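You operate a simulated robot arm through the tools that you are given. There is no shell and no other tool.

The job below is to be done with a simulated robot arm. You get a single attempt, and the scene is never put back.

TASK
Give press B its power back at the cabinet next to it and start its motor.
Fine: pull the cabinet's stop button out, RESET, setup switch to LINE, ON, then the motor.

The check looks at the end state, three seconds after you hand in, the way a careful person would. Anything else that was tipped, shoved, dropped, spilled or broken makes it a failure.

THE ROBOT
A 6-joint arm with a two-finger gripper, fixed in place. Base frame: the origin is on the floor under the middle of its stand, x ahead of it, y to its left, z up. Lengths are in mm, angles in rad, forces in N, time in s.
It reaches about 1417 mm from its shoulder. Its first joint turns from -2.897 to 2.897 rad. Payload 3.43 kg.
Tool frame: the origin (TCP) lies between the finger pads and is the grasp point; the fingertips stand 20 mm ahead of it; z points along the fingers, y is the line along which they close. The gripper opens to 190 mm; its body begins 248 mm behind the TCP.
Orientation is that of the tool frame in the base frame, as [roll, pitch, yaw] about the fixed x, y, z axes, in that order (R = Rz(yaw) Ry(pitch) Rx(roll)). With the fingers straight down and closing along the base's y, the tool's x points along the base's -x, its y along +y and its z along -z.

THE INTERFACE
- The arm moves only by the tool play_rows. Its argument "rows" is a list of rows, each an object of numbers (a shift or turn left out is 0, a gripper value left out holds the last): "ax", "ay", "az": the turn, a rotation vector about the tool's x, y, z in units of 8 degrees (1.0 is 8 degrees); "dx", "dy", "dz": the shift along the tool's x, y, z in units of 30 mm (1.0 is 30 mm); "grip": the finger opening in mm, from 0 to 190. In form: [{"ax": .., "ay": .., "az": .., "dx": .., "dy": .., "dz": .., "grip": ..}, ...]. A call has 1 to 20 rows; each row shifts and turns the commanded pose from where the row before left it, along the tool's axes as they then stand. A call with a number of a shift or a turn outside -1 to 1 is refused whole. A row lasts 0.2 s, in which the tool goes at most 50 mm and 0.15 rad; a call with a longer step from one row to the next is refused whole, and so is a gripper value outside its range. A pose out of reach is approached as far as the arm can. The call stops where the force on the tool passes 40 N (or 10 N more than at its start, if that is more) or the arm is blocked; 0.2 s more then pass. The fingers move at their own pace (about 153 mm/s each) and stop on an object; they squeeze with about 28 N. The grip force told is the motor's: it shows also when the fingers shut on nothing. Time passes only in rows, and 0.2 s behind the last, so rows that do not move let the fingers close. The reply holds the time, the measured pose of the TCP, the force on the tool along the base axes, the opening and the grip force, in the units named above and with some noise, with the torque about the TCP (base axes, N m) and any sound that the robot's microphone picked up.
- Cameras (640 x 400 px; columns grow to the right, rows downward): "scene" is fixed at [49.8, 502.1, 1973.3]; the picture's right is [-0.50, -0.86, 0.00], its down [-0.73, 0.42, -0.53] and it looks along [0.46, -0.27, -0.85] (base axes); focal length 236 px, centre (320, 200). "wrist" rides on the gripper at [70, -8, -288] in the tool frame; the picture's right is [0.12, 0.99, 0.00], its down [-0.96, 0.12, -0.25] and it looks along [-0.25, 0.03, 0.97] (tool axes); focal length 261 px, centre (320, 200). There is no depth. A picture from a camera that has moved, and an enlarged one, comes with that camera's place and axes in the base frame and with its lens.
- grab_frame(camera): a new picture of that camera. No time passes.
- slide_trunk(by): moves the trunk up (or, below 0, down) by that many mm; the arm rides with it, the base frame stays. It gives what a move gives, with no picture.
- enlarge(camera, box): a new picture of the part [left, top, right, bottom] of that camera's present view, enlarged. No time passes.
- finish_job(): hands the job in; it is judged then, once.

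Nothing tells you positions but the pictures and the camera data. Unless the task says otherwise, let go and move clear before handing in.

The tools are called after ">>>" by a JSON object that holds its "api" and its "payload". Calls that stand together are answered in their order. play_rows: Moves the arm, as the interface text tells. Its arguments: {"type":"object","properties":{"rows":{"type":"array"}},"required":["rows"]} The other tools are called the same way: slide_trunk (by) moves the trunk up or down; grab_frame (camera) takes a picture; enlarge (camera, box) takes an enlarged picture of a part of a camera's view; finish_job () hands the job in.

At the start:

```text
clock: 0.0
ee_pos: [508.5, 49.9, 1598.7]
ee_rot: [3.141, 0.001, -3.141]
force: [0.1, 0.0, -0.7]
wrist_torque: [-0.02, -0.01, 0.02]
grip_width: 189.9
finger_force: 0.1
trunk travel left (down, up): [-350.0, 90.0]
```

scene: 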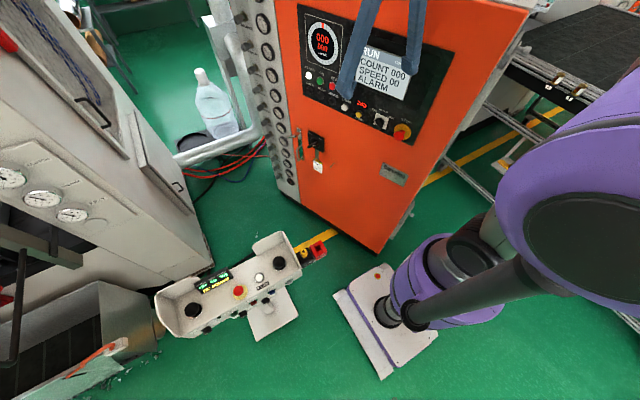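
wrist: 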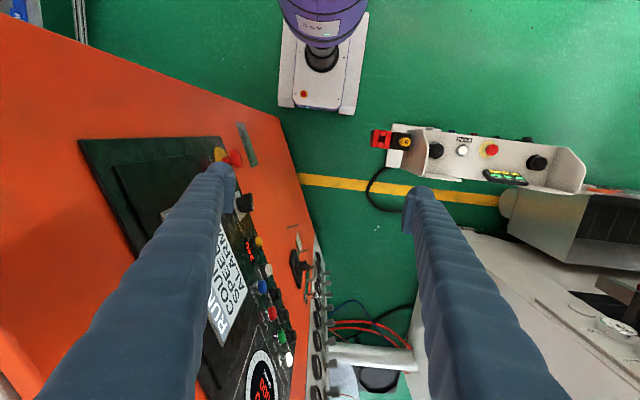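

I see an orange cabinet with a control panel ahead, a white operator console on a stand below, and a grey press on the left. I'll take closer looks before moving anything.

>>> {"api": "enlarge", "payload": {"camera": "scene", "box": [290, 0, 450, 100]}}

>>> {"api": "enlarge", "payload": {"camera": "scene", "box": [290, 60, 450, 180]}}

>>> {"api": "enlarge", "payload": {"camera": "scene", "box": [150, 220, 350, 345]}}

>>> {"api": "enlarge", "payload": {"camera": "wrist", "box": [200, 130, 360, 400]}}

>>> {"api": "enlarge", "payload": {"camera": "scene", "box": [0, 0, 240, 300]}}

```text
4.00 times, centred on (370, 50) of scene
camera zoom: at [49.8, 502.1, 1973.3], right [-0.5, -0.86, 0.0], down [-0.73, 0.42, -0.53], along [0.46, -0.27, -0.85], focal length 945 px, centre (120, 800)
```

zoom: 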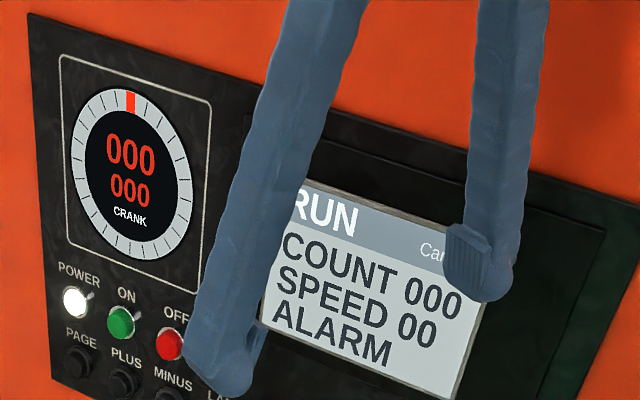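

```text
3.33 times, centred on (370, 120) of scene
camera zoom: at [49.8, 502.1, 1973.3], right [-0.5, -0.86, 0.0], down [-0.73, 0.42, -0.53], along [0.46, -0.27, -0.85], focal length 788 px, centre (153, 467)
```

zoom: 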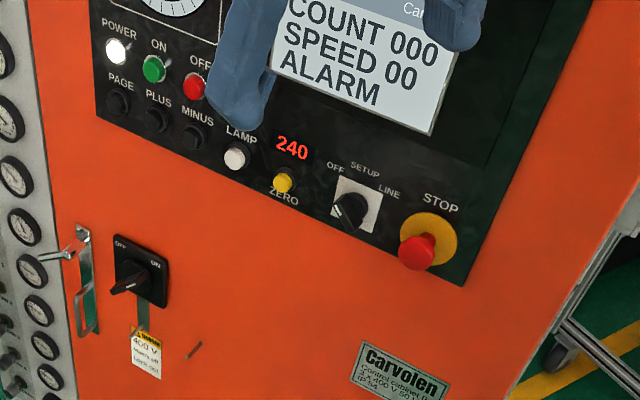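

```text
3.20 times, centred on (250, 282) of scene
camera zoom: at [49.8, 502.1, 1973.3], right [-0.5, -0.86, 0.0], down [-0.73, 0.42, -0.53], along [0.46, -0.27, -0.85], focal length 756 px, centre (544, -64)
```

zoom: 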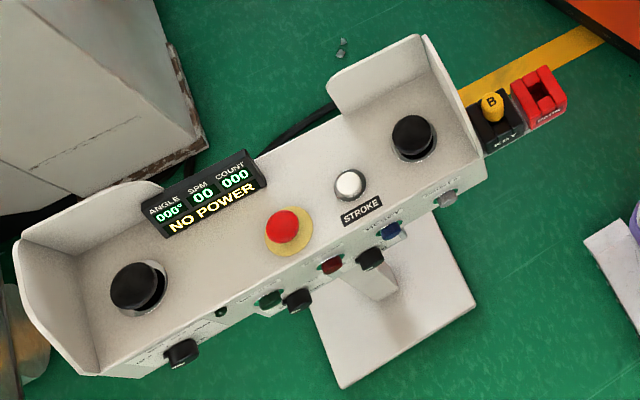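

```text
1.48 times, centred on (280, 265) of wrist
camera zoom: at [437.7, 41.8, 1886.4], right [-0.12, 0.99, 0.0], down [0.96, 0.12, 0.25], along [0.25, 0.03, -0.97], focal length 386 px, centre (379, 104)
```

zoom: 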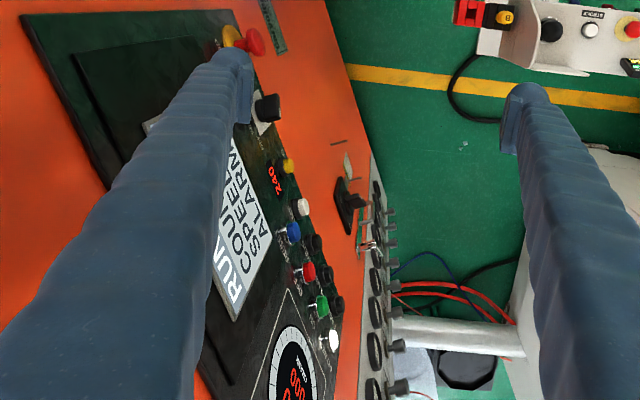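

```text
1.33 times, centred on (120, 150) of scene
camera zoom: at [49.8, 502.1, 1973.3], right [-0.5, -0.86, 0.0], down [-0.73, 0.42, -0.53], along [0.46, -0.27, -0.85], focal length 315 px, centre (587, 267)
```

zoom: 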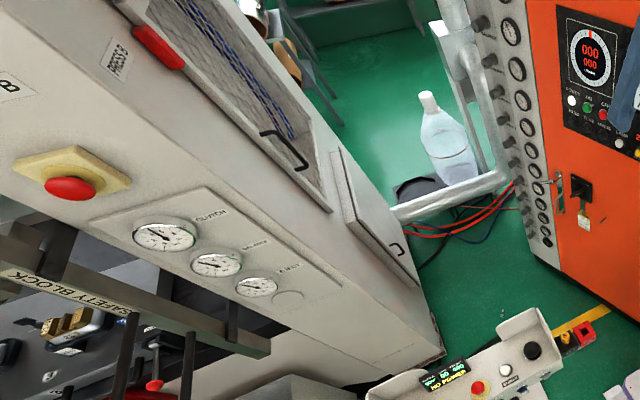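

The cabinet face is a vertical plane facing roughly (-0.43, 0.90, 0). The stop button looks to be near (545, -185, 1255), and the console is near (400, 640, 947). I'll swing the gripper to point at the panel so the wrist camera can see it squarely.

>>> {"api": "play_rows", "payload": {"rows": [{"ax": 0.5}, {"ax": 1}, {"ax": 1}, {"ax": 1}, {"ax": 1}, {"ax": 1}]}}

```text
clock: 1.4
ee_pos: [512.4, 44.1, 1593.6]
ee_rot: [-2.363, -0.013, 3.121]
force: [-0.2, -0.5, 0.6]
wrist_torque: [-0.17, 0.02, -0.01]
grip_width: 190.1
finger_force: 0.1
trunk travel left (down, up): [-350.0, 90.0]
```

The rotation works as expected, so I'll carry on with it and look again.

>>> {"api": "play_rows", "payload": {"rows": [{"ax": 1}, {"ax": 1}, {"ax": 1}, {"ax": 1}, {"ax": 1}, {"ax": 0.75}, {}]}}

>>> {"api": "grab_frame", "payload": {"camera": "scene"}}

>>> {"api": "grab_frame", "payload": {"camera": "wrist"}}

```text
clock: 3.0
ee_pos: [515.9, 1.7, 1552.1]
ee_rot: [-1.577, 0.001, -3.132]
force: [1.2, 0.2, 1.0]
wrist_torque: [0.02, -0.01, 0.0]
grip_width: 190.1
finger_force: 0.1
out of reach, approached as far as the arm can: row 4, 5, 6
trunk travel left (down, up): [-350.0, 90.0]
```

```text
taken
```

scene: 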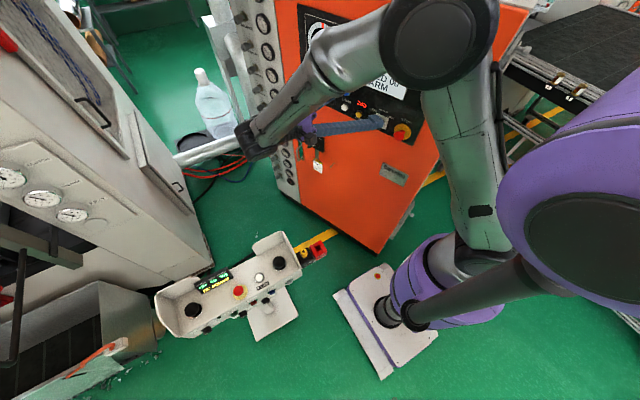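

```text
taken
camera wrist: at [441.8, 288.3, 1562.1], right [-0.12, 0.0, -0.99], down [0.96, 0.26, -0.11], along [0.25, -0.97, -0.03], focal length 261 px, centre (320, 200)
```

wrist: 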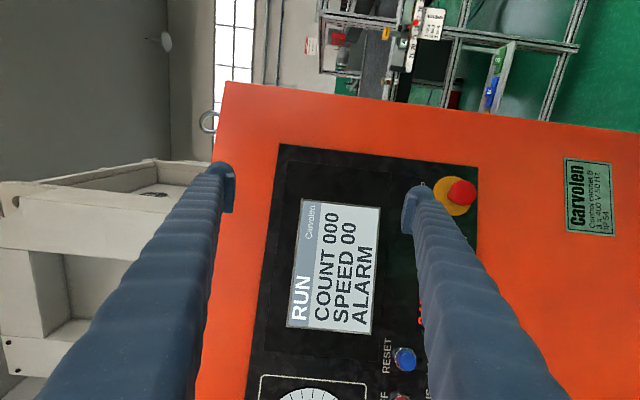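

The panel is now in view, and RESET is the blue button. I'll turn the tool square to the panel, back off and come down to the height of the controls.

>>> {"api": "play_rows", "payload": {"rows": [{"dz": -1, "dy": 0.5}, {"dz": -1, "dy": 0.5}, {"ay": -0.8, "dz": -0.5, "dy": 0.7}, {"ay": -0.8, "dy": 0.8, "dx": -0.5}, {"ay": -0.8, "dy": 0.8, "dx": -0.5}, {"ay": -0.8, "dy": 0.8, "dx": -0.5}, {}]}}

>>> {"api": "grab_frame", "payload": {"camera": "wrist"}}

>>> {"api": "grab_frame", "payload": {"camera": "scene"}}

```text
clock: 4.6
ee_pos: [556.6, 70.3, 1410.9]
ee_rot: [-1.57, -0.002, -2.695]
force: [0.2, 0.2, -0.5]
wrist_torque: [0.03, -0.01, 0.0]
grip_width: 190.3
finger_force: 0.1
out of reach, approached as far as the arm can: row 1, 2
trunk travel left (down, up): [-350.0, 90.0]
```

```text
taken
camera wrist: at [369.3, 298.8, 1419.2], right [-0.11, -0.05, -0.99], down [0.76, 0.64, -0.12], along [0.64, -0.77, -0.03], focal length 261 px, centre (320, 200)
```

wrist: 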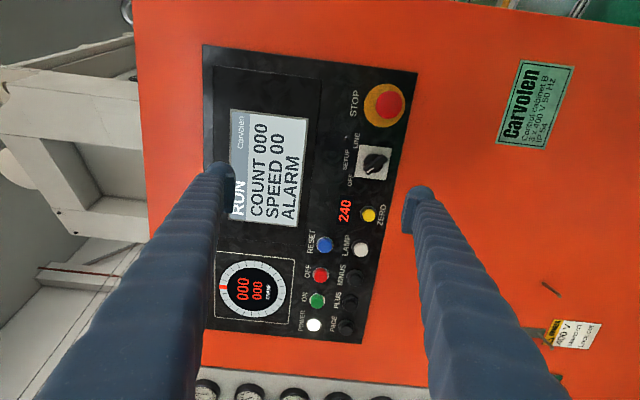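

```text
taken
```

scene: 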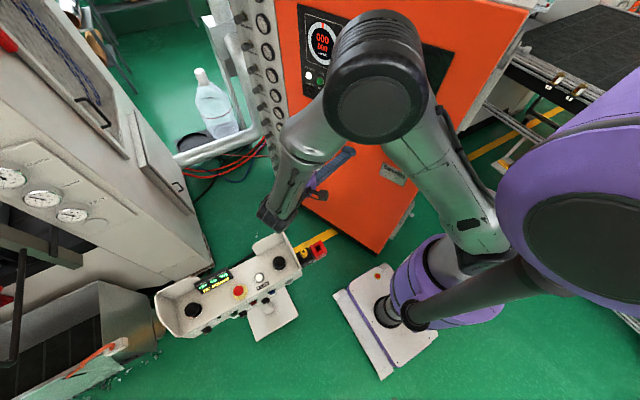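

I have a very good view of the panel here. I'll enlarge it to measure the controls, then move sideways for a second view so I can triangulate.

>>> {"api": "enlarge", "payload": {"camera": "wrist", "box": [330, 70, 430, 230]}}

>>> {"api": "enlarge", "payload": {"camera": "wrist", "box": [290, 190, 410, 350]}}

>>> {"api": "enlarge", "payload": {"camera": "wrist", "box": [480, 240, 640, 400]}}

```text
2.50 times, centred on (380, 150) of wrist
camera zoom: at [369.3, 298.8, 1419.2], right [-0.11, -0.05, -0.99], down [0.76, 0.64, -0.12], along [0.64, -0.77, -0.03], focal length 652 px, centre (170, 325)
```

zoom: 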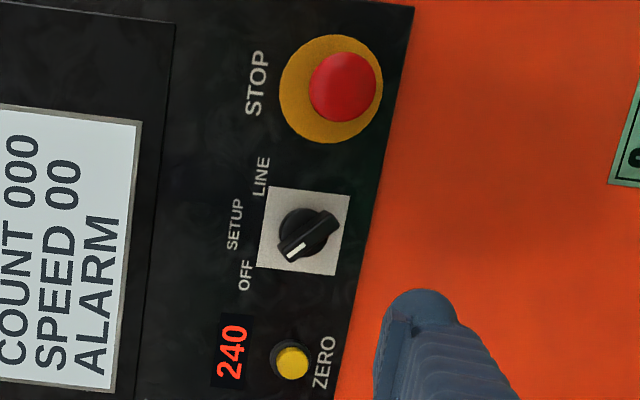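

```text
2.50 times, centred on (350, 270) of wrist
camera zoom: at [369.3, 298.8, 1419.2], right [-0.11, -0.05, -0.99], down [0.76, 0.64, -0.12], along [0.64, -0.77, -0.03], focal length 652 px, centre (245, 25)
```

zoom: 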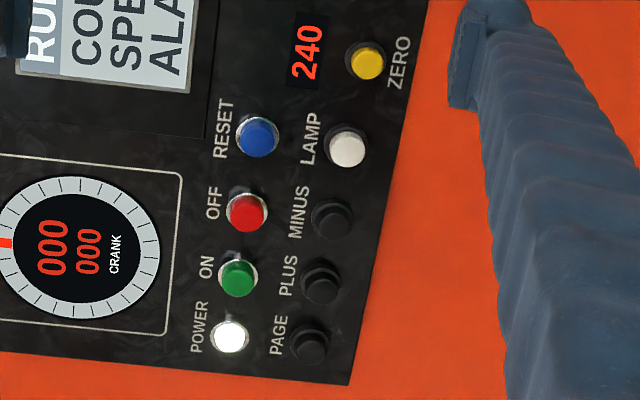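

```text
2.50 times, centred on (560, 320) of wrist
camera zoom: at [369.3, 298.8, 1419.2], right [-0.11, -0.05, -0.99], down [0.76, 0.64, -0.12], along [0.64, -0.77, -0.03], focal length 652 px, centre (-280, -100)
```

zoom: 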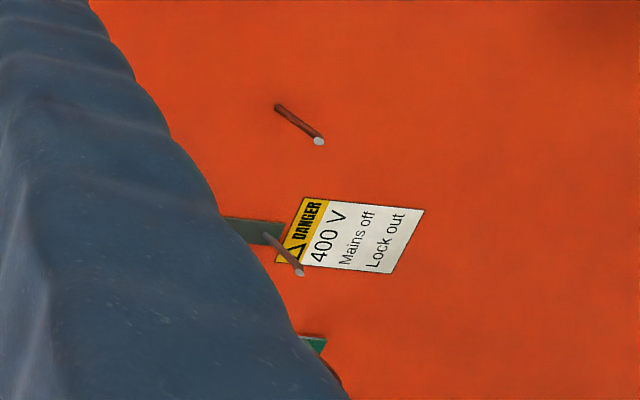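

The selector points at OFF, the RESET, OFF and ON buttons are identified, and the STOP mushroom is pressed in. I'll move down for a second view to get depth.

>>> {"api": "play_rows", "payload": {"rows": [{"dy": 1}, {"dy": 1}, {"dy": 1}, {"dy": 1}, {}]}}

>>> {"api": "grab_frame", "payload": {"camera": "wrist"}}

>>> {"api": "enlarge", "payload": {"camera": "wrist", "box": [270, 70, 370, 230]}}

>>> {"api": "enlarge", "payload": {"camera": "wrist", "box": [230, 190, 350, 350]}}

```text
clock: 5.8
ee_pos: [558.4, 69.5, 1290.7]
ee_rot: [-1.572, 0.001, -2.694]
force: [-0.3, -0.8, -0.1]
wrist_torque: [0.03, -0.01, 0.04]
grip_width: 190.0
finger_force: 0.0
trunk travel left (down, up): [-350.0, 90.0]
```

```text
taken
camera wrist: at [369.5, 298.8, 1299.7], right [-0.11, -0.05, -0.99], down [0.76, 0.64, -0.12], along [0.64, -0.77, -0.03], focal length 261 px, centre (320, 200)
```

wrist: 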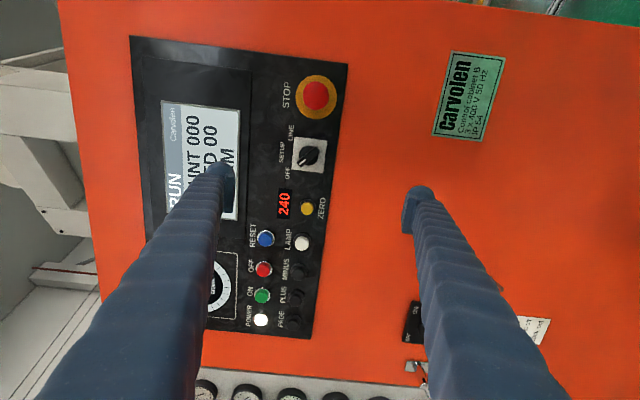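

```text
2.50 times, centred on (320, 150) of wrist
camera zoom: at [369.5, 298.8, 1299.7], right [-0.11, -0.05, -0.99], down [0.76, 0.64, -0.12], along [0.64, -0.77, -0.03], focal length 652 px, centre (320, 325)
```

zoom: 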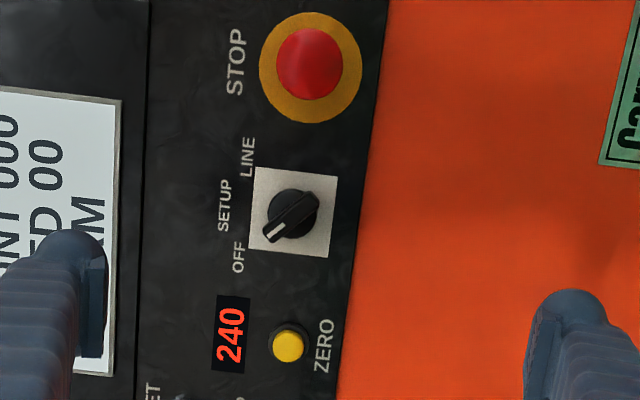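

```text
2.50 times, centred on (290, 270) of wrist
camera zoom: at [369.5, 298.8, 1299.7], right [-0.11, -0.05, -0.99], down [0.76, 0.64, -0.12], along [0.64, -0.77, -0.03], focal length 652 px, centre (395, 25)
```

zoom: 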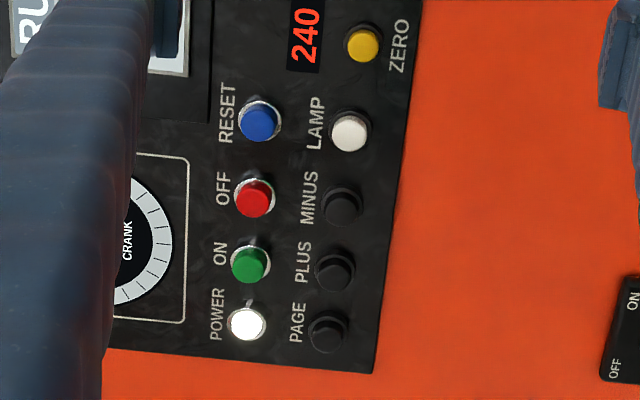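

From the two views plus the scene camera, the panel is the plane n=(-0.41, 0.912) with offset about -362. The STOP axis is at about (525, -161, 1313) on the panel, RESET at z≈1382 and ON near (891, 11, 1383). I'll line up with STOP now.

>>> {"api": "play_rows", "payload": {"rows": [{"ay": 0.175, "dx": 0.8}, {"dx": 0.83, "dy": -0.25}, {"dx": 0.83, "dy": -0.25}, {"dx": 0.83, "dy": -0.25}, {"dx": 0.84}, {}, {}]}}

>>> {"api": "grab_frame", "payload": {"camera": "wrist"}}

>>> {"api": "grab_frame", "payload": {"camera": "scene"}}

```text
clock: 7.4
ee_pos: [445.7, 18.0, 1314.7]
ee_rot: [-1.571, 0.001, -2.718]
force: [-0.9, 0.7, -0.5]
wrist_torque: [0.0, 0.03, 0.03]
grip_width: 190.3
finger_force: 0.0
trunk travel left (down, up): [-350.0, 90.0]
```

```text
taken
camera wrist: at [263.0, 251.4, 1323.2], right [-0.11, -0.05, -0.99], down [0.78, 0.62, -0.12], along [0.62, -0.78, -0.03], focal length 261 px, centre (320, 200)
```

wrist: 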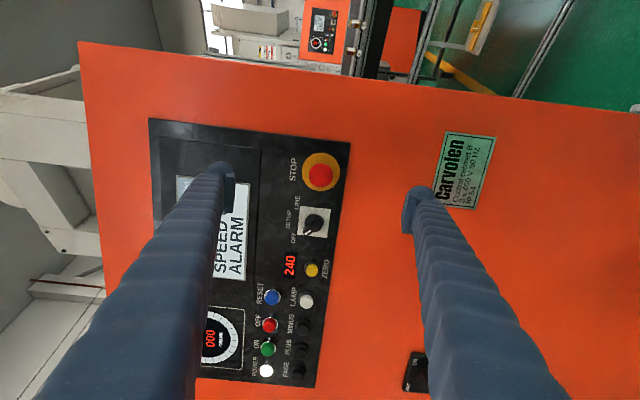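

```text
taken
```

scene: 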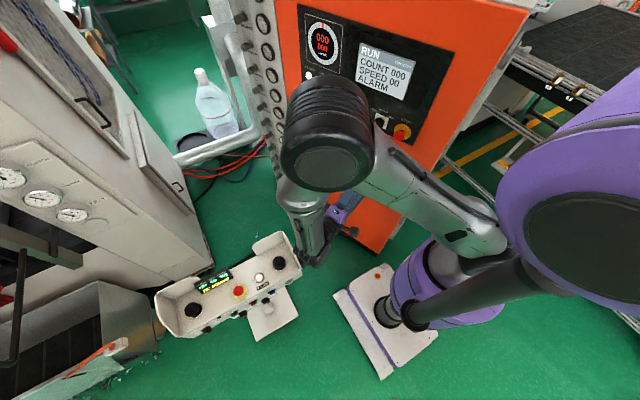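

STOP lies right on the tool axis. I'll approach most of the way with the fingers at 100 mm and check again.

>>> {"api": "play_rows", "payload": {"rows": [{"dz": 0.8, "grip": 100}, {"dz": 1}, {"dz": 1}, {"dz": 1}, {"dz": 0.2}, {}]}}

>>> {"api": "grab_frame", "payload": {"camera": "wrist"}}

>>> {"api": "enlarge", "payload": {"camera": "scene", "box": [320, 60, 480, 160]}}

```text
clock: 8.8
ee_pos: [495.0, -92.3, 1314.1]
ee_rot: [-1.572, 0.0, -2.721]
force: [-0.1, 0.5, 0.7]
wrist_torque: [0.03, -0.02, 0.0]
grip_width: 99.7
finger_force: 0.0
trunk travel left (down, up): [-350.0, 90.0]
```

```text
taken
camera wrist: at [313.4, 141.3, 1322.3], right [-0.11, -0.05, -0.99], down [0.78, 0.62, -0.12], along [0.62, -0.78, -0.03], focal length 261 px, centre (320, 200)
```

wrist: 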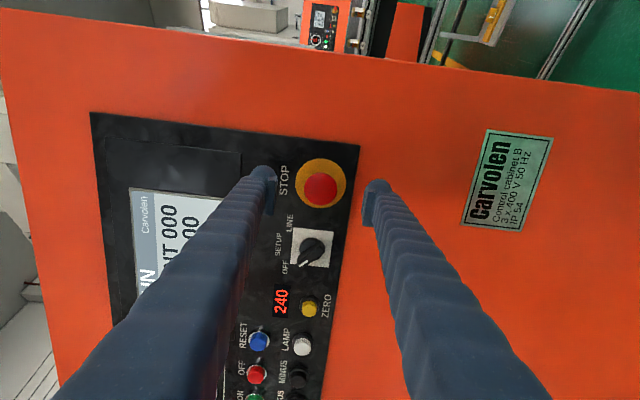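

```text
4.00 times, centred on (400, 110) of scene
camera zoom: at [49.8, 502.1, 1973.3], right [-0.5, -0.86, 0.0], down [-0.73, 0.42, -0.53], along [0.46, -0.27, -0.85], focal length 945 px, centre (0, 560)
```

zoom: 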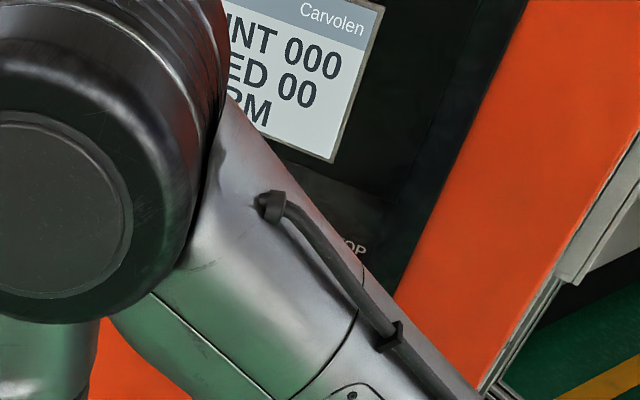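

The mushroom is centred between the fingers. I'll advance 47 mm more and close on it.

>>> {"api": "play_rows", "payload": {"rows": [{"dz": 0.6}, {"dz": 0.6}, {"dz": 0.36}, {}, {"grip": 20}, {}, {}, {}]}}

>>> {"api": "grab_frame", "payload": {"camera": "wrist"}}

```text
clock: 10.6
ee_pos: [513.3, -134.6, 1312.7]
ee_rot: [-1.574, -0.004, -2.722]
force: [-7.1, -2.9, -25.1]
wrist_torque: [-0.21, 0.03, 0.06]
grip_width: 40.7
finger_force: 45.4
trunk travel left (down, up): [-350.0, 90.0]
```

```text
taken
camera wrist: at [331.3, 98.1, 1322.4], right [-0.11, -0.05, -0.99], down [0.78, 0.62, -0.12], along [0.62, -0.78, -0.03], focal length 261 px, centre (320, 200)
```

wrist: 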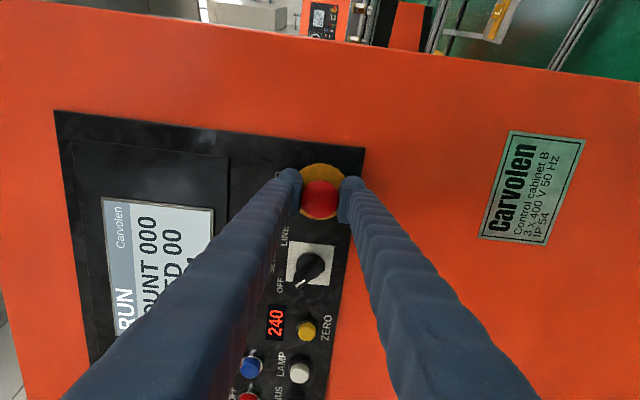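

The fingers hold the mushroom at 40.7 mm, with some side load downward. I'll shift slightly to centre, then pull straight back.

>>> {"api": "play_rows", "payload": {"rows": [{"dy": 0.07}, {}]}}

```text
clock: 11.2
ee_pos: [513.1, -136.0, 1312.1]
ee_rot: [-1.569, -0.001, -2.719]
force: [-0.8, -3.0, 0.9]
wrist_torque: [-0.11, 0.19, -0.09]
grip_width: 40.7
finger_force: 44.7
trunk travel left (down, up): [-350.0, 90.0]
```

Side force is gone, so now I pull straight back slowly.

>>> {"api": "play_rows", "payload": {"rows": [{"dz": -0.1}, {"dz": -0.1}, {"dz": -0.1}, {"dz": -0.1}, {}]}}

>>> {"api": "enlarge", "payload": {"camera": "wrist", "box": [220, 120, 420, 320]}}

```text
clock: 12.4
ee_pos: [508.7, -124.1, 1312.6]
ee_rot: [-1.568, -0.001, -2.719]
force: [17.3, -5.4, 32.2]
wrist_torque: [0.34, 0.11, 0.02]
grip_width: 40.7
finger_force: 44.7
trunk travel left (down, up): [-350.0, 90.0]
```

```text
2.00 times, centred on (320, 220) of wrist
camera zoom: at [325.8, 109.3, 1320.7], right [-0.11, -0.05, -0.99], down [0.78, 0.62, -0.12], along [0.62, -0.78, -0.03], focal length 521 px, centre (320, 160)
```

zoom: 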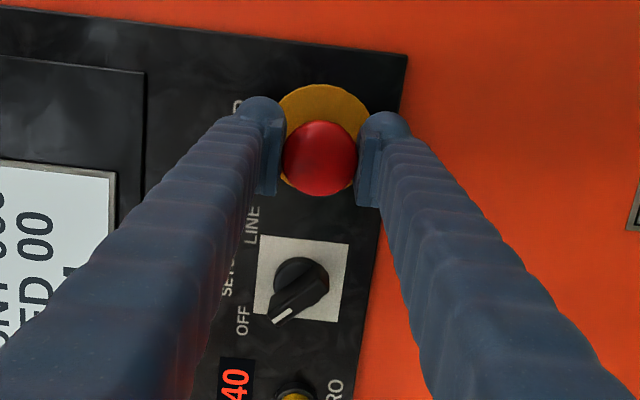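

The head seems to have come along with the fingers. I'll pull a touch more to make sure it latches, then look.

>>> {"api": "play_rows", "payload": {"rows": [{"dz": -0.1}, {"dz": -0.1}, {}]}}

>>> {"api": "enlarge", "payload": {"camera": "wrist", "box": [220, 120, 420, 320]}}

```text
clock: 12.8
ee_pos: [508.8, -123.7, 1311.8]
ee_rot: [-1.567, -0.003, -2.72]
force: [12.1, -16.5, 2.2]
wrist_torque: [0.16, -0.11, 0.19]
grip_width: 40.4
finger_force: 44.9
trunk travel left (down, up): [-350.0, 90.0]
stopped in row 1: the force on the tool passed its limit at 52 N (the readings are from after the stop); the commanded pose is now the measured one
```

```text
2.00 times, centred on (320, 220) of wrist
camera zoom: at [325.8, 109.5, 1320.7], right [-0.11, -0.05, -0.99], down [0.78, 0.62, -0.12], along [0.62, -0.78, -0.03], focal length 521 px, centre (320, 160)
```

zoom: 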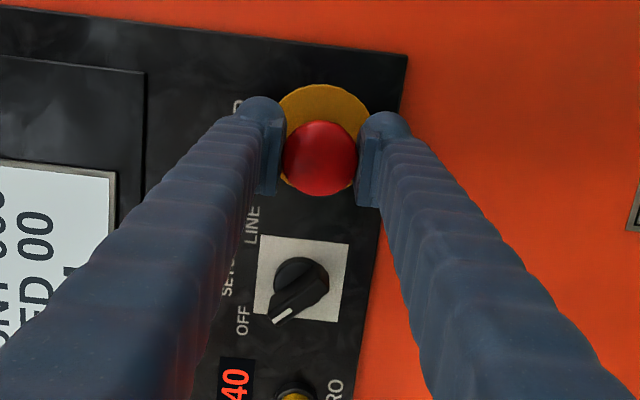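

The pull hit a hard end after about 12 mm, so the button is at its outer stop. I'll release and back off to check it stays out.

>>> {"api": "play_rows", "payload": {"rows": [{"grip": 90}, {}, {}, {"dz": -0.5}, {"dz": -0.8}, {"dz": -0.8}, {}]}}

>>> {"api": "grab_frame", "payload": {"camera": "wrist"}}

>>> {"api": "enlarge", "payload": {"camera": "wrist", "box": [260, 120, 380, 220]}}

>>> {"api": "enlarge", "payload": {"camera": "scene", "box": [150, 220, 350, 345]}}

```text
clock: 14.4
ee_pos: [482.1, -63.5, 1315.0]
ee_rot: [-1.565, 0.0, -2.719]
force: [-0.1, 0.4, 0.0]
wrist_torque: [-0.01, -0.01, -0.04]
grip_width: 90.2
finger_force: 0.0
trunk travel left (down, up): [-350.0, 90.0]
```

```text
taken
camera wrist: at [299.7, 169.2, 1321.1], right [-0.11, -0.05, -0.99], down [0.78, 0.62, -0.12], along [0.62, -0.78, -0.03], focal length 261 px, centre (320, 200)
```

wrist: 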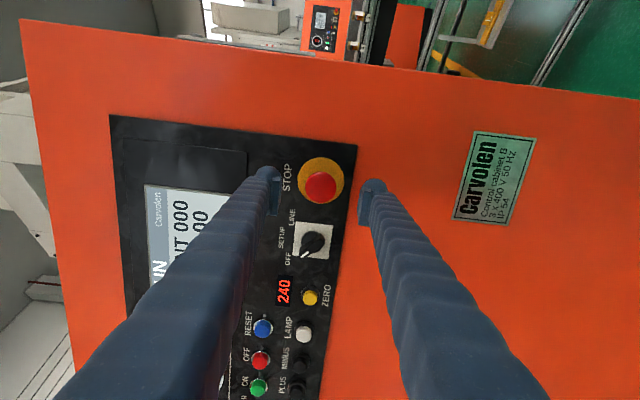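

```text
4.00 times, centred on (320, 170) of wrist
camera zoom: at [299.7, 169.2, 1321.1], right [-0.11, -0.05, -0.99], down [0.78, 0.62, -0.12], along [0.62, -0.78, -0.03], focal length 1043 px, centre (320, 320)
```

zoom: 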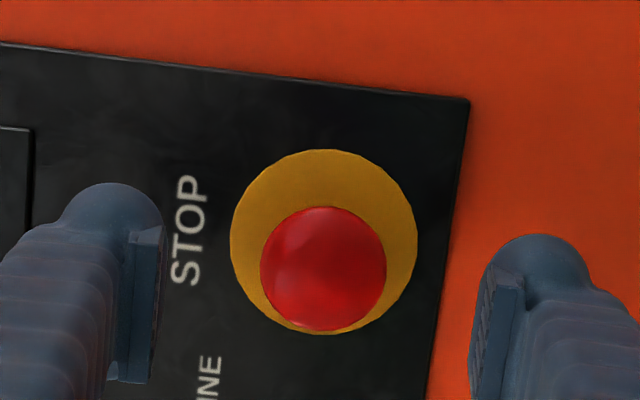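

```text
3.20 times, centred on (250, 282) of scene
camera zoom: at [49.8, 502.1, 1973.3], right [-0.5, -0.86, 0.0], down [-0.73, 0.42, -0.53], along [0.46, -0.27, -0.85], focal length 756 px, centre (544, -64)
```

zoom: 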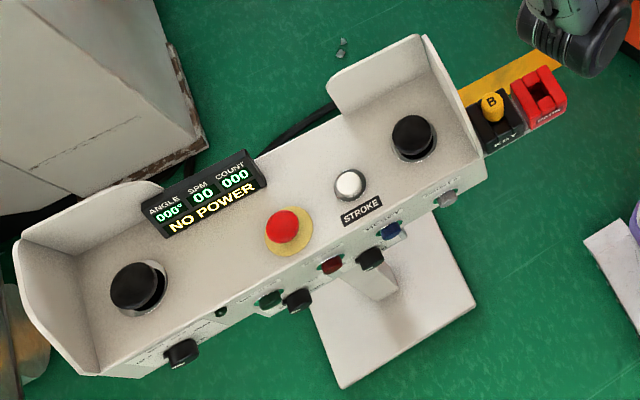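

STOP is out and stays out, now about 50 mm proud compared with 36 before. Next is RESET, so I'll close the fingers and move over in front of the blue button.

>>> {"api": "play_rows", "payload": {"rows": [{"dx": -0.5, "dy": -0.2, "grip": 0}, {"dx": -1, "dy": -0.25}, {"dx": -1, "dy": -0.25}, {"dx": -1, "dy": -0.25}, {"dx": -1, "dy": -0.25}, {"dx": -1, "dy": -0.25}, {"dx": -1, "dy": -0.25}, {"dx": -1, "dy": -0.25}, {"dx": -1, "dy": -0.25}, {"dx": -0.5, "dy": -0.1}, {}, {}]}}

>>> {"api": "grab_frame", "payload": {"camera": "wrist"}}

>>> {"api": "grab_frame", "payload": {"camera": "scene"}}

```text
clock: 17.0
ee_pos: [725.1, 46.9, 1385.1]
ee_rot: [-1.567, 0.001, -2.72]
force: [0.1, 0.3, -0.1]
wrist_torque: [-0.01, 0.01, -0.01]
grip_width: 0.0
finger_force: 27.8
trunk travel left (down, up): [-350.0, 90.0]
```

```text
taken
camera wrist: at [543.1, 280.2, 1392.6], right [-0.11, -0.05, -0.99], down [0.78, 0.62, -0.12], along [0.62, -0.78, -0.03], focal length 261 px, centre (320, 200)
```

wrist: 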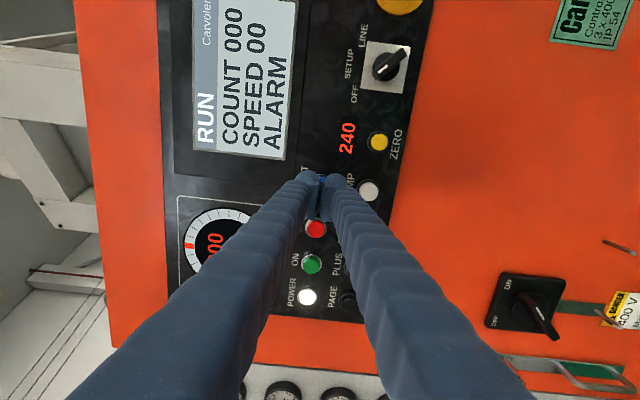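

```text
taken
```

scene: 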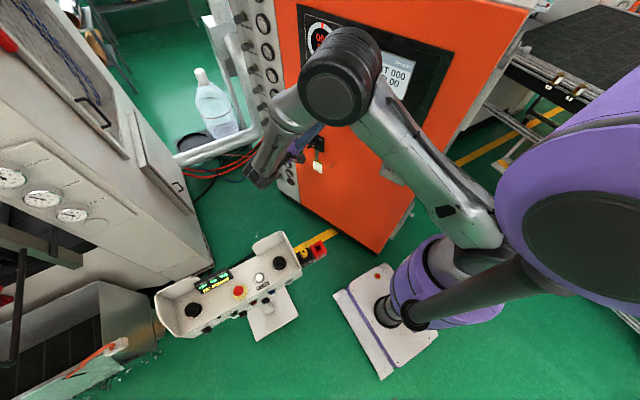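

>>> {"api": "enlarge", "payload": {"camera": "wrist", "box": [270, 110, 430, 310]}}

>>> {"api": "enlarge", "payload": {"camera": "wrist", "box": [460, 230, 640, 400]}}

>>> {"api": "enlarge", "payload": {"camera": "wrist", "box": [340, 20, 420, 80]}}

```text
2.00 times, centred on (350, 210) of wrist
camera zoom: at [543.1, 280.2, 1392.6], right [-0.11, -0.05, -0.99], down [0.78, 0.62, -0.12], along [0.62, -0.78, -0.03], focal length 521 px, centre (260, 180)
```

zoom: 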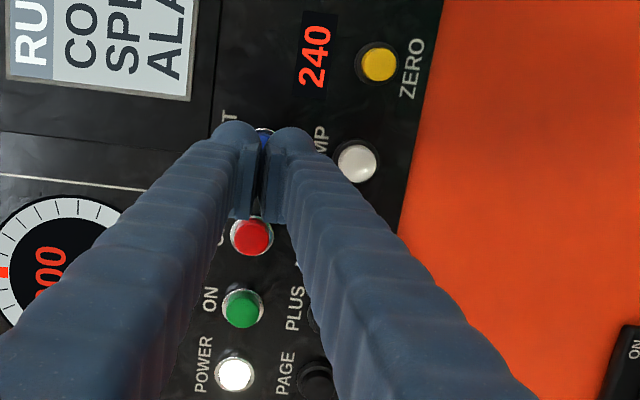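

```text
2.35 times, centred on (550, 315) of wrist
camera zoom: at [543.1, 280.2, 1392.6], right [-0.11, -0.05, -0.99], down [0.78, 0.62, -0.12], along [0.62, -0.78, -0.03], focal length 613 px, centre (-221, -71)
```

zoom: 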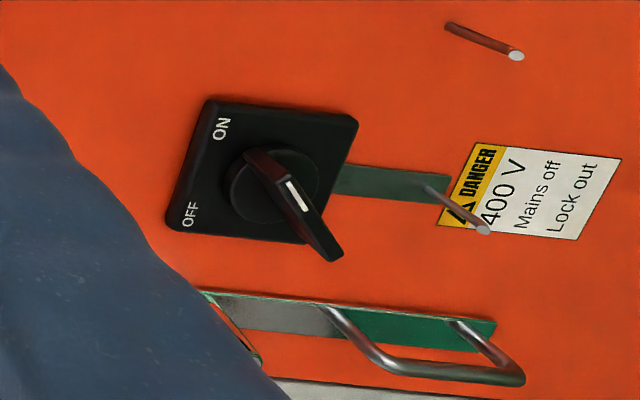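

```text
6.67 times, centred on (380, 50) of wrist
camera zoom: at [543.1, 280.2, 1392.6], right [-0.11, -0.05, -0.99], down [0.78, 0.62, -0.12], along [0.62, -0.78, -0.03], focal length 1738 px, centre (-80, 1200)
```

zoom: 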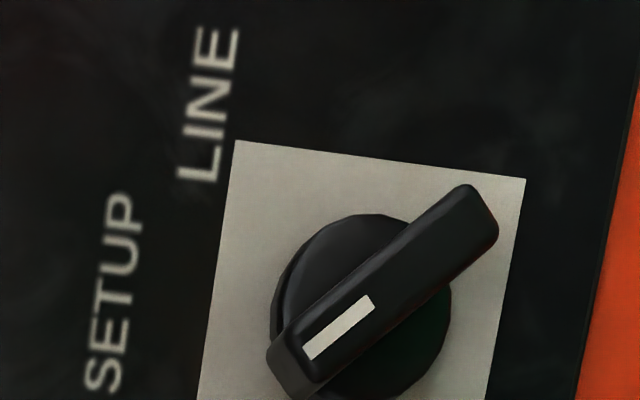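

I've refined the RESET position to within a few millimetres of the tool axis. I'll make the small correction, advance to just short of the cap, then creep in.

>>> {"api": "play_rows", "payload": {"rows": [{"dx": -0.11, "dy": 0.08, "dz": 0.4}, {"dz": 0.8}, {"dz": 0.6}, {"dz": 0.3}, {}, {}]}}

>>> {"api": "enlarge", "payload": {"camera": "wrist", "box": [270, 110, 430, 310]}}

```text
clock: 18.4
ee_pos: [754.7, -9.7, 1381.4]
ee_rot: [-1.565, 0.0, -2.721]
force: [-0.7, 1.3, -0.3]
wrist_torque: [0.02, -0.01, -0.05]
grip_width: 0.1
finger_force: 27.6
trunk travel left (down, up): [-350.0, 90.0]
```

```text
2.00 times, centred on (350, 210) of wrist
camera zoom: at [573.3, 223.5, 1389.3], right [-0.11, -0.05, -0.99], down [0.78, 0.62, -0.12], along [0.62, -0.78, -0.03], focal length 521 px, centre (260, 180)
```

zoom: 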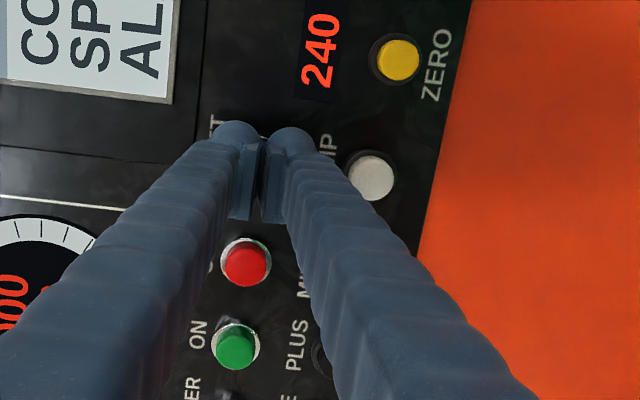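

>>> {"api": "play_rows", "payload": {"rows": [{"dz": 0.15}, {"dz": 0.15}, {"dz": 0.1}, {}]}}

```text
clock: 19.4
ee_pos: [761.7, -20.5, 1381.2]
ee_rot: [-1.567, -0.001, -2.72]
force: [-0.3, 2.1, -0.1]
wrist_torque: [-0.02, -0.01, -0.02]
grip_width: 6.1
finger_force: 34.0
trunk travel left (down, up): [-350.0, 90.0]
```

>>> {"api": "enlarge", "payload": {"camera": "wrist", "box": [270, 110, 430, 310]}}

>>> {"api": "play_rows", "payload": {"rows": [{"dz": 0.1}, {}]}}

```text
2.00 times, centred on (350, 210) of wrist
camera zoom: at [579.5, 212.1, 1388.3], right [-0.11, -0.05, -0.99], down [0.78, 0.62, -0.12], along [0.62, -0.78, -0.03], focal length 521 px, centre (260, 180)
```

zoom: 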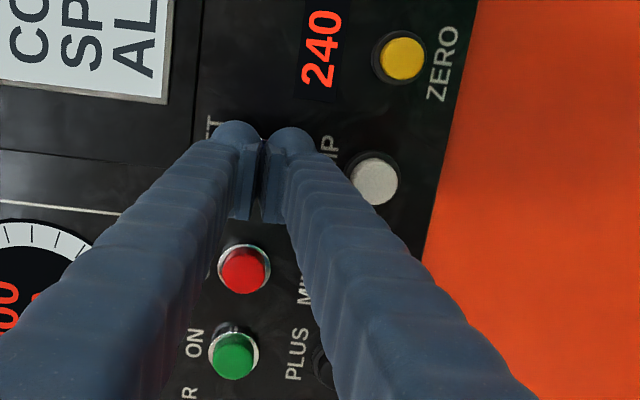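

```text
clock: 20.0
ee_pos: [764.0, -24.6, 1382.0]
ee_rot: [-1.566, 0.0, -2.719]
force: [0.2, 1.6, -0.4]
wrist_torque: [-0.01, 0.0, 0.04]
grip_width: 5.9
finger_force: 34.3
trunk travel left (down, up): [-350.0, 90.0]
heard: click
```

I heard a click, so RESET has been pressed. I'll back off and read the screen and the console display.

>>> {"api": "play_rows", "payload": {"rows": [{"dz": -0.3}, {"dz": -0.7}, {"dz": -1}, {"dz": -1}, {"dz": -0.5}, {}]}}

>>> {"api": "grab_frame", "payload": {"camera": "wrist"}}

>>> {"api": "enlarge", "payload": {"camera": "scene", "box": [150, 220, 350, 345]}}

>>> {"api": "enlarge", "payload": {"camera": "wrist", "box": [300, 0, 420, 80]}}

```text
clock: 21.4
ee_pos: [721.8, 71.3, 1379.3]
ee_rot: [-1.565, -0.001, -2.719]
force: [0.1, 0.5, 0.1]
wrist_torque: [-0.01, -0.01, 0.01]
grip_width: 0.0
finger_force: 34.8
trunk travel left (down, up): [-350.0, 90.0]
```

```text
taken
camera wrist: at [538.7, 304.7, 1387.6], right [-0.11, -0.05, -0.99], down [0.78, 0.62, -0.12], along [0.62, -0.78, -0.03], focal length 261 px, centre (320, 200)
```

wrist: 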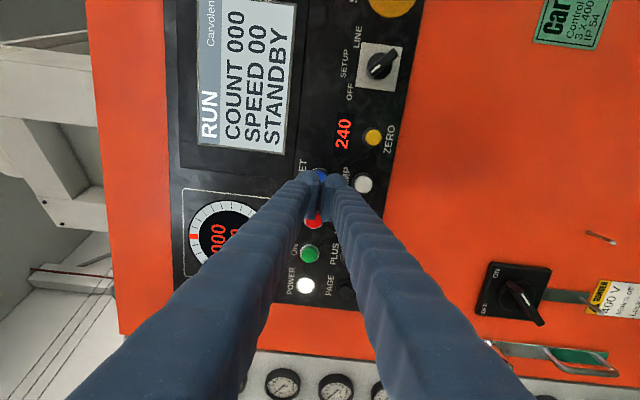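

```text
3.20 times, centred on (250, 282) of scene
camera zoom: at [49.8, 502.1, 1973.3], right [-0.5, -0.86, 0.0], down [-0.73, 0.42, -0.53], along [0.46, -0.27, -0.85], focal length 756 px, centre (544, -64)
```

zoom: 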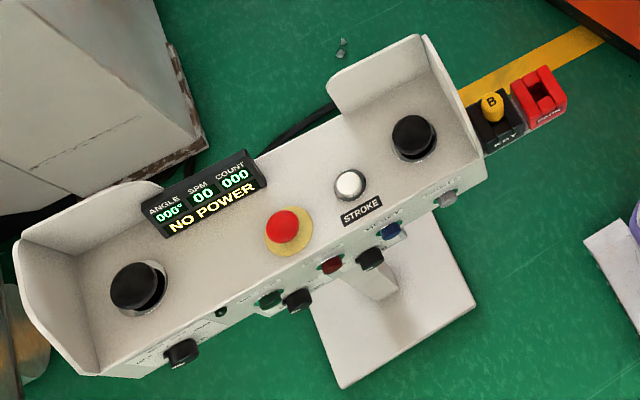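

```text
5.00 times, centred on (360, 40) of wrist
camera zoom: at [538.7, 304.7, 1387.6], right [-0.11, -0.05, -0.99], down [0.78, 0.62, -0.12], along [0.62, -0.78, -0.03], focal length 1303 px, centre (120, 1000)
```

zoom: 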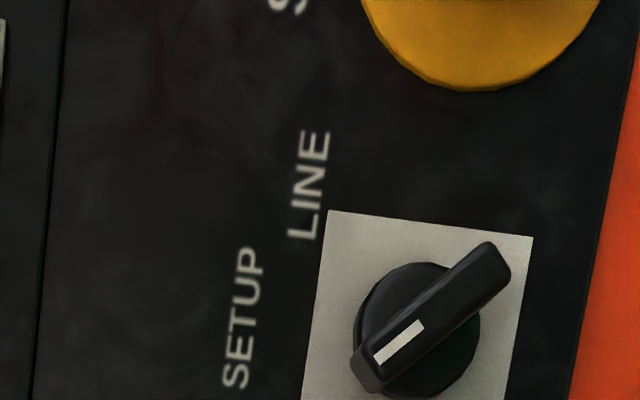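

The screen now reads STANDBY instead of ALARM. Next is the selector, so I'll move in front of it and open the fingers.

>>> {"api": "play_rows", "payload": {"rows": [{"dx": 0.8, "dy": 0.3, "grip": 70}, {"dx": 1, "dy": 0.4}, {"dx": 1, "dy": 0.4}, {"dx": 1, "dy": 0.4}, {"dx": 1, "dy": 0.4}, {"dx": 1, "dy": 0.25}, {}, {}]}}

>>> {"api": "grab_frame", "payload": {"camera": "wrist"}}

>>> {"api": "enlarge", "payload": {"camera": "wrist", "box": [260, 130, 380, 230]}}

```text
clock: 23.2
ee_pos: [559.3, -1.3, 1314.4]
ee_rot: [-1.567, 0.001, -2.72]
force: [0.8, 0.0, 0.6]
wrist_torque: [-0.01, -0.03, 0.0]
grip_width: 69.8
finger_force: 0.1
trunk travel left (down, up): [-350.0, 90.0]
```

```text
taken
camera wrist: at [377.3, 231.9, 1322.0], right [-0.11, -0.05, -0.99], down [0.78, 0.62, -0.12], along [0.62, -0.78, -0.03], focal length 261 px, centre (320, 200)
```

wrist: 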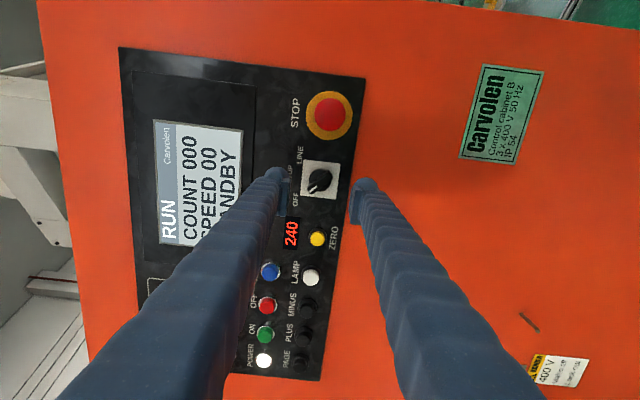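

```text
4.00 times, centred on (320, 180) of wrist
camera zoom: at [377.3, 231.9, 1322.0], right [-0.11, -0.05, -0.99], down [0.78, 0.62, -0.12], along [0.62, -0.78, -0.03], focal length 1043 px, centre (320, 280)
```

zoom: 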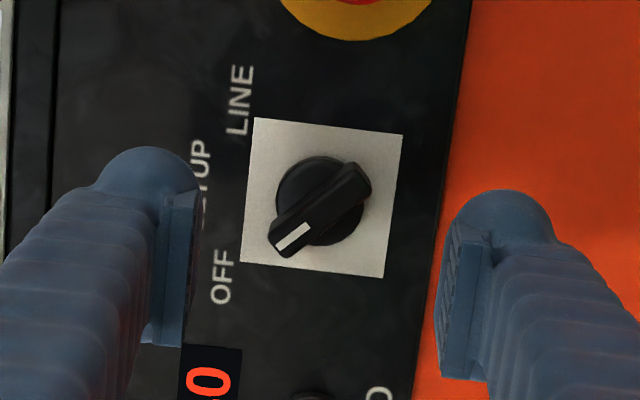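

The knob axis is 3 mm off the tool axis and its bar is tilted about 48° toward OFF, standing roughly 27 mm proud. I'll correct, turn the gripper 48° so it straddles the bar, and move in partway.

>>> {"api": "play_rows", "payload": {"rows": [{"dx": -0.11, "dy": 0.04, "grip": 50}, {"az": 1}, {"az": 1}, {"az": 1}, {"az": 1}, {"az": 1}, {"az": 1}, {"dz": 0.6}, {"dz": 0.9}, {}, {}]}}

>>> {"api": "grab_frame", "payload": {"camera": "wrist"}}

>>> {"api": "enlarge", "payload": {"camera": "wrist", "box": [260, 130, 380, 230]}}

```text
clock: 25.6
ee_pos: [582.1, -39.5, 1314.7]
ee_rot: [-1.564, 0.837, -2.714]
force: [0.6, 0.7, -0.4]
wrist_torque: [-0.04, 0.0, -0.04]
grip_width: 49.7
finger_force: 0.1
trunk travel left (down, up): [-350.0, 90.0]
```

```text
taken
camera wrist: at [415.7, 199.6, 1266.3], right [0.6, 0.27, -0.75], down [0.56, 0.53, 0.64], along [0.57, -0.81, 0.17], focal length 261 px, centre (320, 200)
```

wrist: 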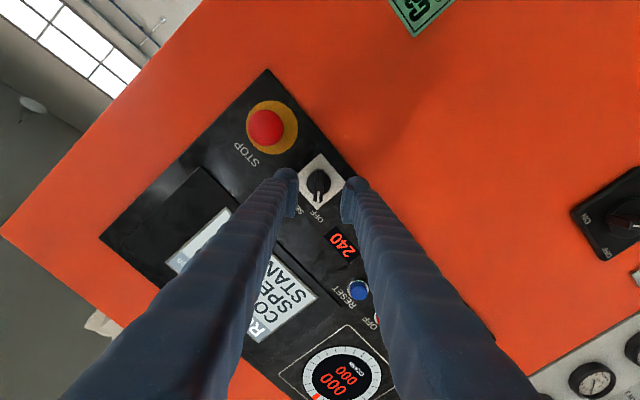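

```text
4.00 times, centred on (320, 180) of wrist
camera zoom: at [415.7, 199.6, 1266.3], right [0.6, 0.27, -0.75], down [0.56, 0.53, 0.64], along [0.57, -0.81, 0.17], focal length 1043 px, centre (320, 280)
```

zoom: 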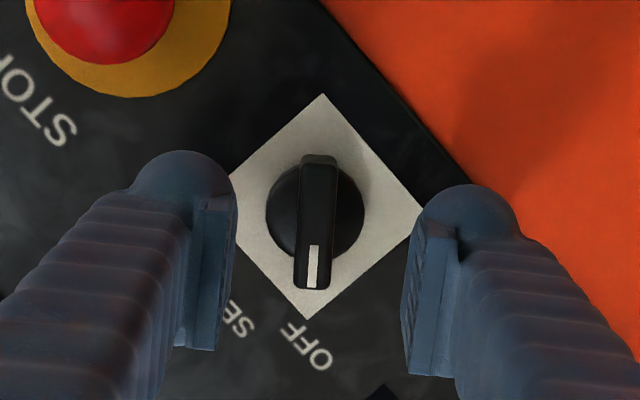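

The gripper straddles the bar and is centred within a millimetre. I'll take 3° off the rotation, advance, and close on the bar.

>>> {"api": "play_rows", "payload": {"rows": [{"az": -0.375}, {"dz": 0.6}, {"dz": 0.6}, {"dz": 0.3}, {"dz": 0.15}, {}]}}

>>> {"api": "enlarge", "payload": {"camera": "wrist", "box": [260, 130, 380, 230]}}

```text
clock: 27.0
ee_pos: [602.0, -82.8, 1314.5]
ee_rot: [-1.561, 0.785, -2.714]
force: [-0.9, -0.4, 0.6]
wrist_torque: [-0.05, 0.02, 0.0]
grip_width: 49.9
finger_force: 0.2
trunk travel left (down, up): [-350.0, 90.0]
```

```text
4.00 times, centred on (320, 180) of wrist
camera zoom: at [433.2, 156.1, 1269.2], right [0.56, 0.25, -0.79], down [0.59, 0.54, 0.6], along [0.57, -0.8, 0.16], focal length 1043 px, centre (320, 280)
```

zoom: 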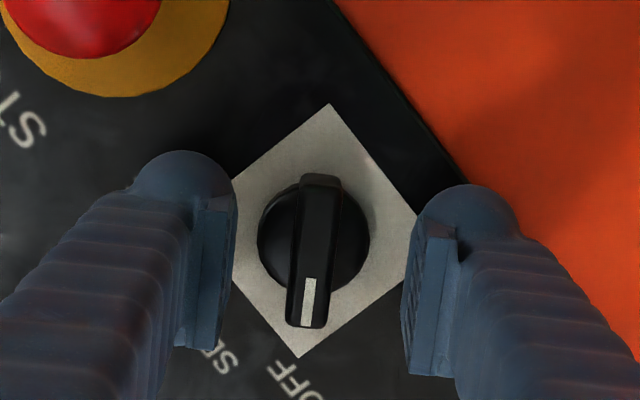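

>>> {"api": "play_rows", "payload": {"rows": [{"dz": 0.17}, {"grip": 0}, {}, {}, {}]}}

>>> {"api": "enlarge", "payload": {"camera": "wrist", "box": [260, 130, 380, 230]}}

```text
clock: 28.2
ee_pos: [603.4, -88.6, 1317.0]
ee_rot: [-1.562, 0.785, -2.714]
force: [-4.9, -5.1, 9.2]
wrist_torque: [-0.17, -0.06, 0.06]
grip_width: 12.3
finger_force: 45.5
trunk travel left (down, up): [-350.0, 90.0]
```

```text
4.00 times, centred on (320, 180) of wrist
camera zoom: at [434.6, 151.2, 1271.0], right [0.57, 0.25, -0.79], down [0.59, 0.54, 0.6], along [0.57, -0.8, 0.16], focal length 1043 px, centre (320, 280)
```

zoom: 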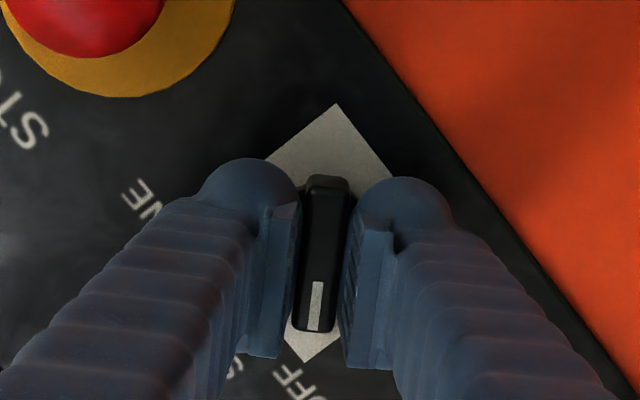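

The bar is firmly held at 12.3 mm. I'll relieve the small side load and turn clockwise toward SETUP first.

>>> {"api": "play_rows", "payload": {"rows": [{"dy": -0.035}, {"az": 0.5}, {"az": 0.5}, {"az": 0.5}, {"az": 0.5}, {}]}}

>>> {"api": "enlarge", "payload": {"camera": "wrist", "box": [260, 130, 380, 230]}}

```text
clock: 29.6
ee_pos: [603.8, -88.4, 1316.7]
ee_rot: [-1.56, 1.066, -2.709]
force: [0.9, 5.4, 20.6]
wrist_torque: [-0.26, -0.11, 0.04]
grip_width: 11.9
finger_force: 44.8
trunk travel left (down, up): [-350.0, 90.0]
```

```text
4.00 times, centred on (320, 180) of wrist
camera zoom: at [447.3, 155.9, 1257.2], right [0.74, 0.33, -0.58], down [0.41, 0.46, 0.78], along [0.53, -0.82, 0.21], focal length 1043 px, centre (320, 280)
```

zoom: 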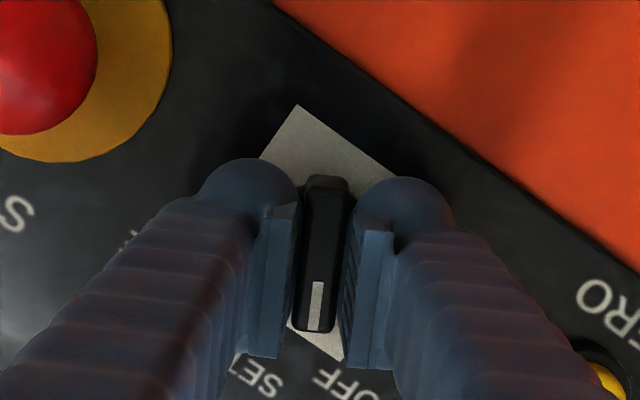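

The knob is turning with the gripper. I'll relieve the upward load and continue.

>>> {"api": "play_rows", "payload": {"rows": [{"dx": -0.055, "dy": -0.03}, {"az": 0.5}, {"az": 0.5}, {"az": 0.5}, {"az": 0.5}, {}]}}

```text
clock: 31.0
ee_pos: [602.1, -89.3, 1317.3]
ee_rot: [-1.559, 1.344, -2.709]
force: [-21.4, 11.4, -22.2]
wrist_torque: [0.24, 0.07, -0.15]
grip_width: 12.2
finger_force: 45.4
trunk travel left (down, up): [-350.0, 90.0]
```

>>> {"api": "play_rows", "payload": {"rows": [{"dx": 0.05, "dy": -0.02, "dz": -0.03}, {}]}}

>>> {"api": "enlarge", "payload": {"camera": "wrist", "box": [260, 130, 380, 230]}}

```text
clock: 31.6
ee_pos: [603.3, -88.9, 1317.5]
ee_rot: [-1.544, 1.344, -2.691]
force: [-2.8, 0.8, -2.8]
wrist_torque: [0.14, 0.06, -0.08]
grip_width: 11.9
finger_force: 45.1
trunk travel left (down, up): [-350.0, 90.0]
```

```text
4.00 times, centred on (320, 180) of wrist
camera zoom: at [462.9, 162.7, 1248.3], right [0.86, 0.38, -0.34], down [0.2, 0.37, 0.91], along [0.47, -0.85, 0.24], focal length 1043 px, centre (320, 280)
```

zoom: 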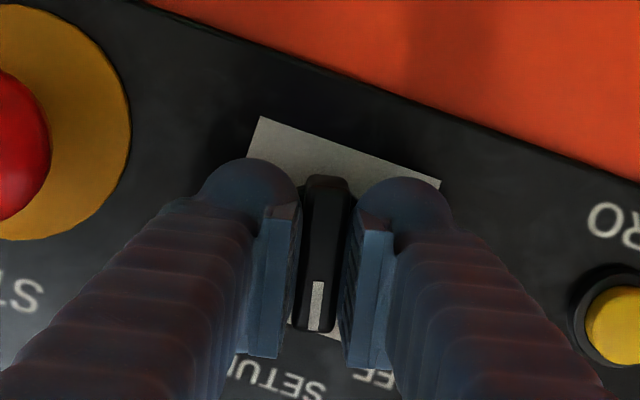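

Forces are relieved and the bar is still well held. Continuing the turn.

>>> {"api": "play_rows", "payload": {"rows": [{"az": 0.5}, {"az": 0.5}, {"az": 0.5}, {}]}}

```text
clock: 32.3
ee_pos: [602.4, -89.3, 1317.3]
ee_rot: [-1.697, 1.496, -2.861]
force: [-8.5, -2.5, -6.2]
wrist_torque: [0.31, 0.15, -0.22]
grip_width: 12.1
finger_force: 45.2
out of reach, approached as far as the arm can: row 3
trunk travel left (down, up): [-350.0, 90.0]
stopped in row 3: the force on the tool passed its limit at 57 N (the readings are from after the stop); the commanded pose is now the measured one
```

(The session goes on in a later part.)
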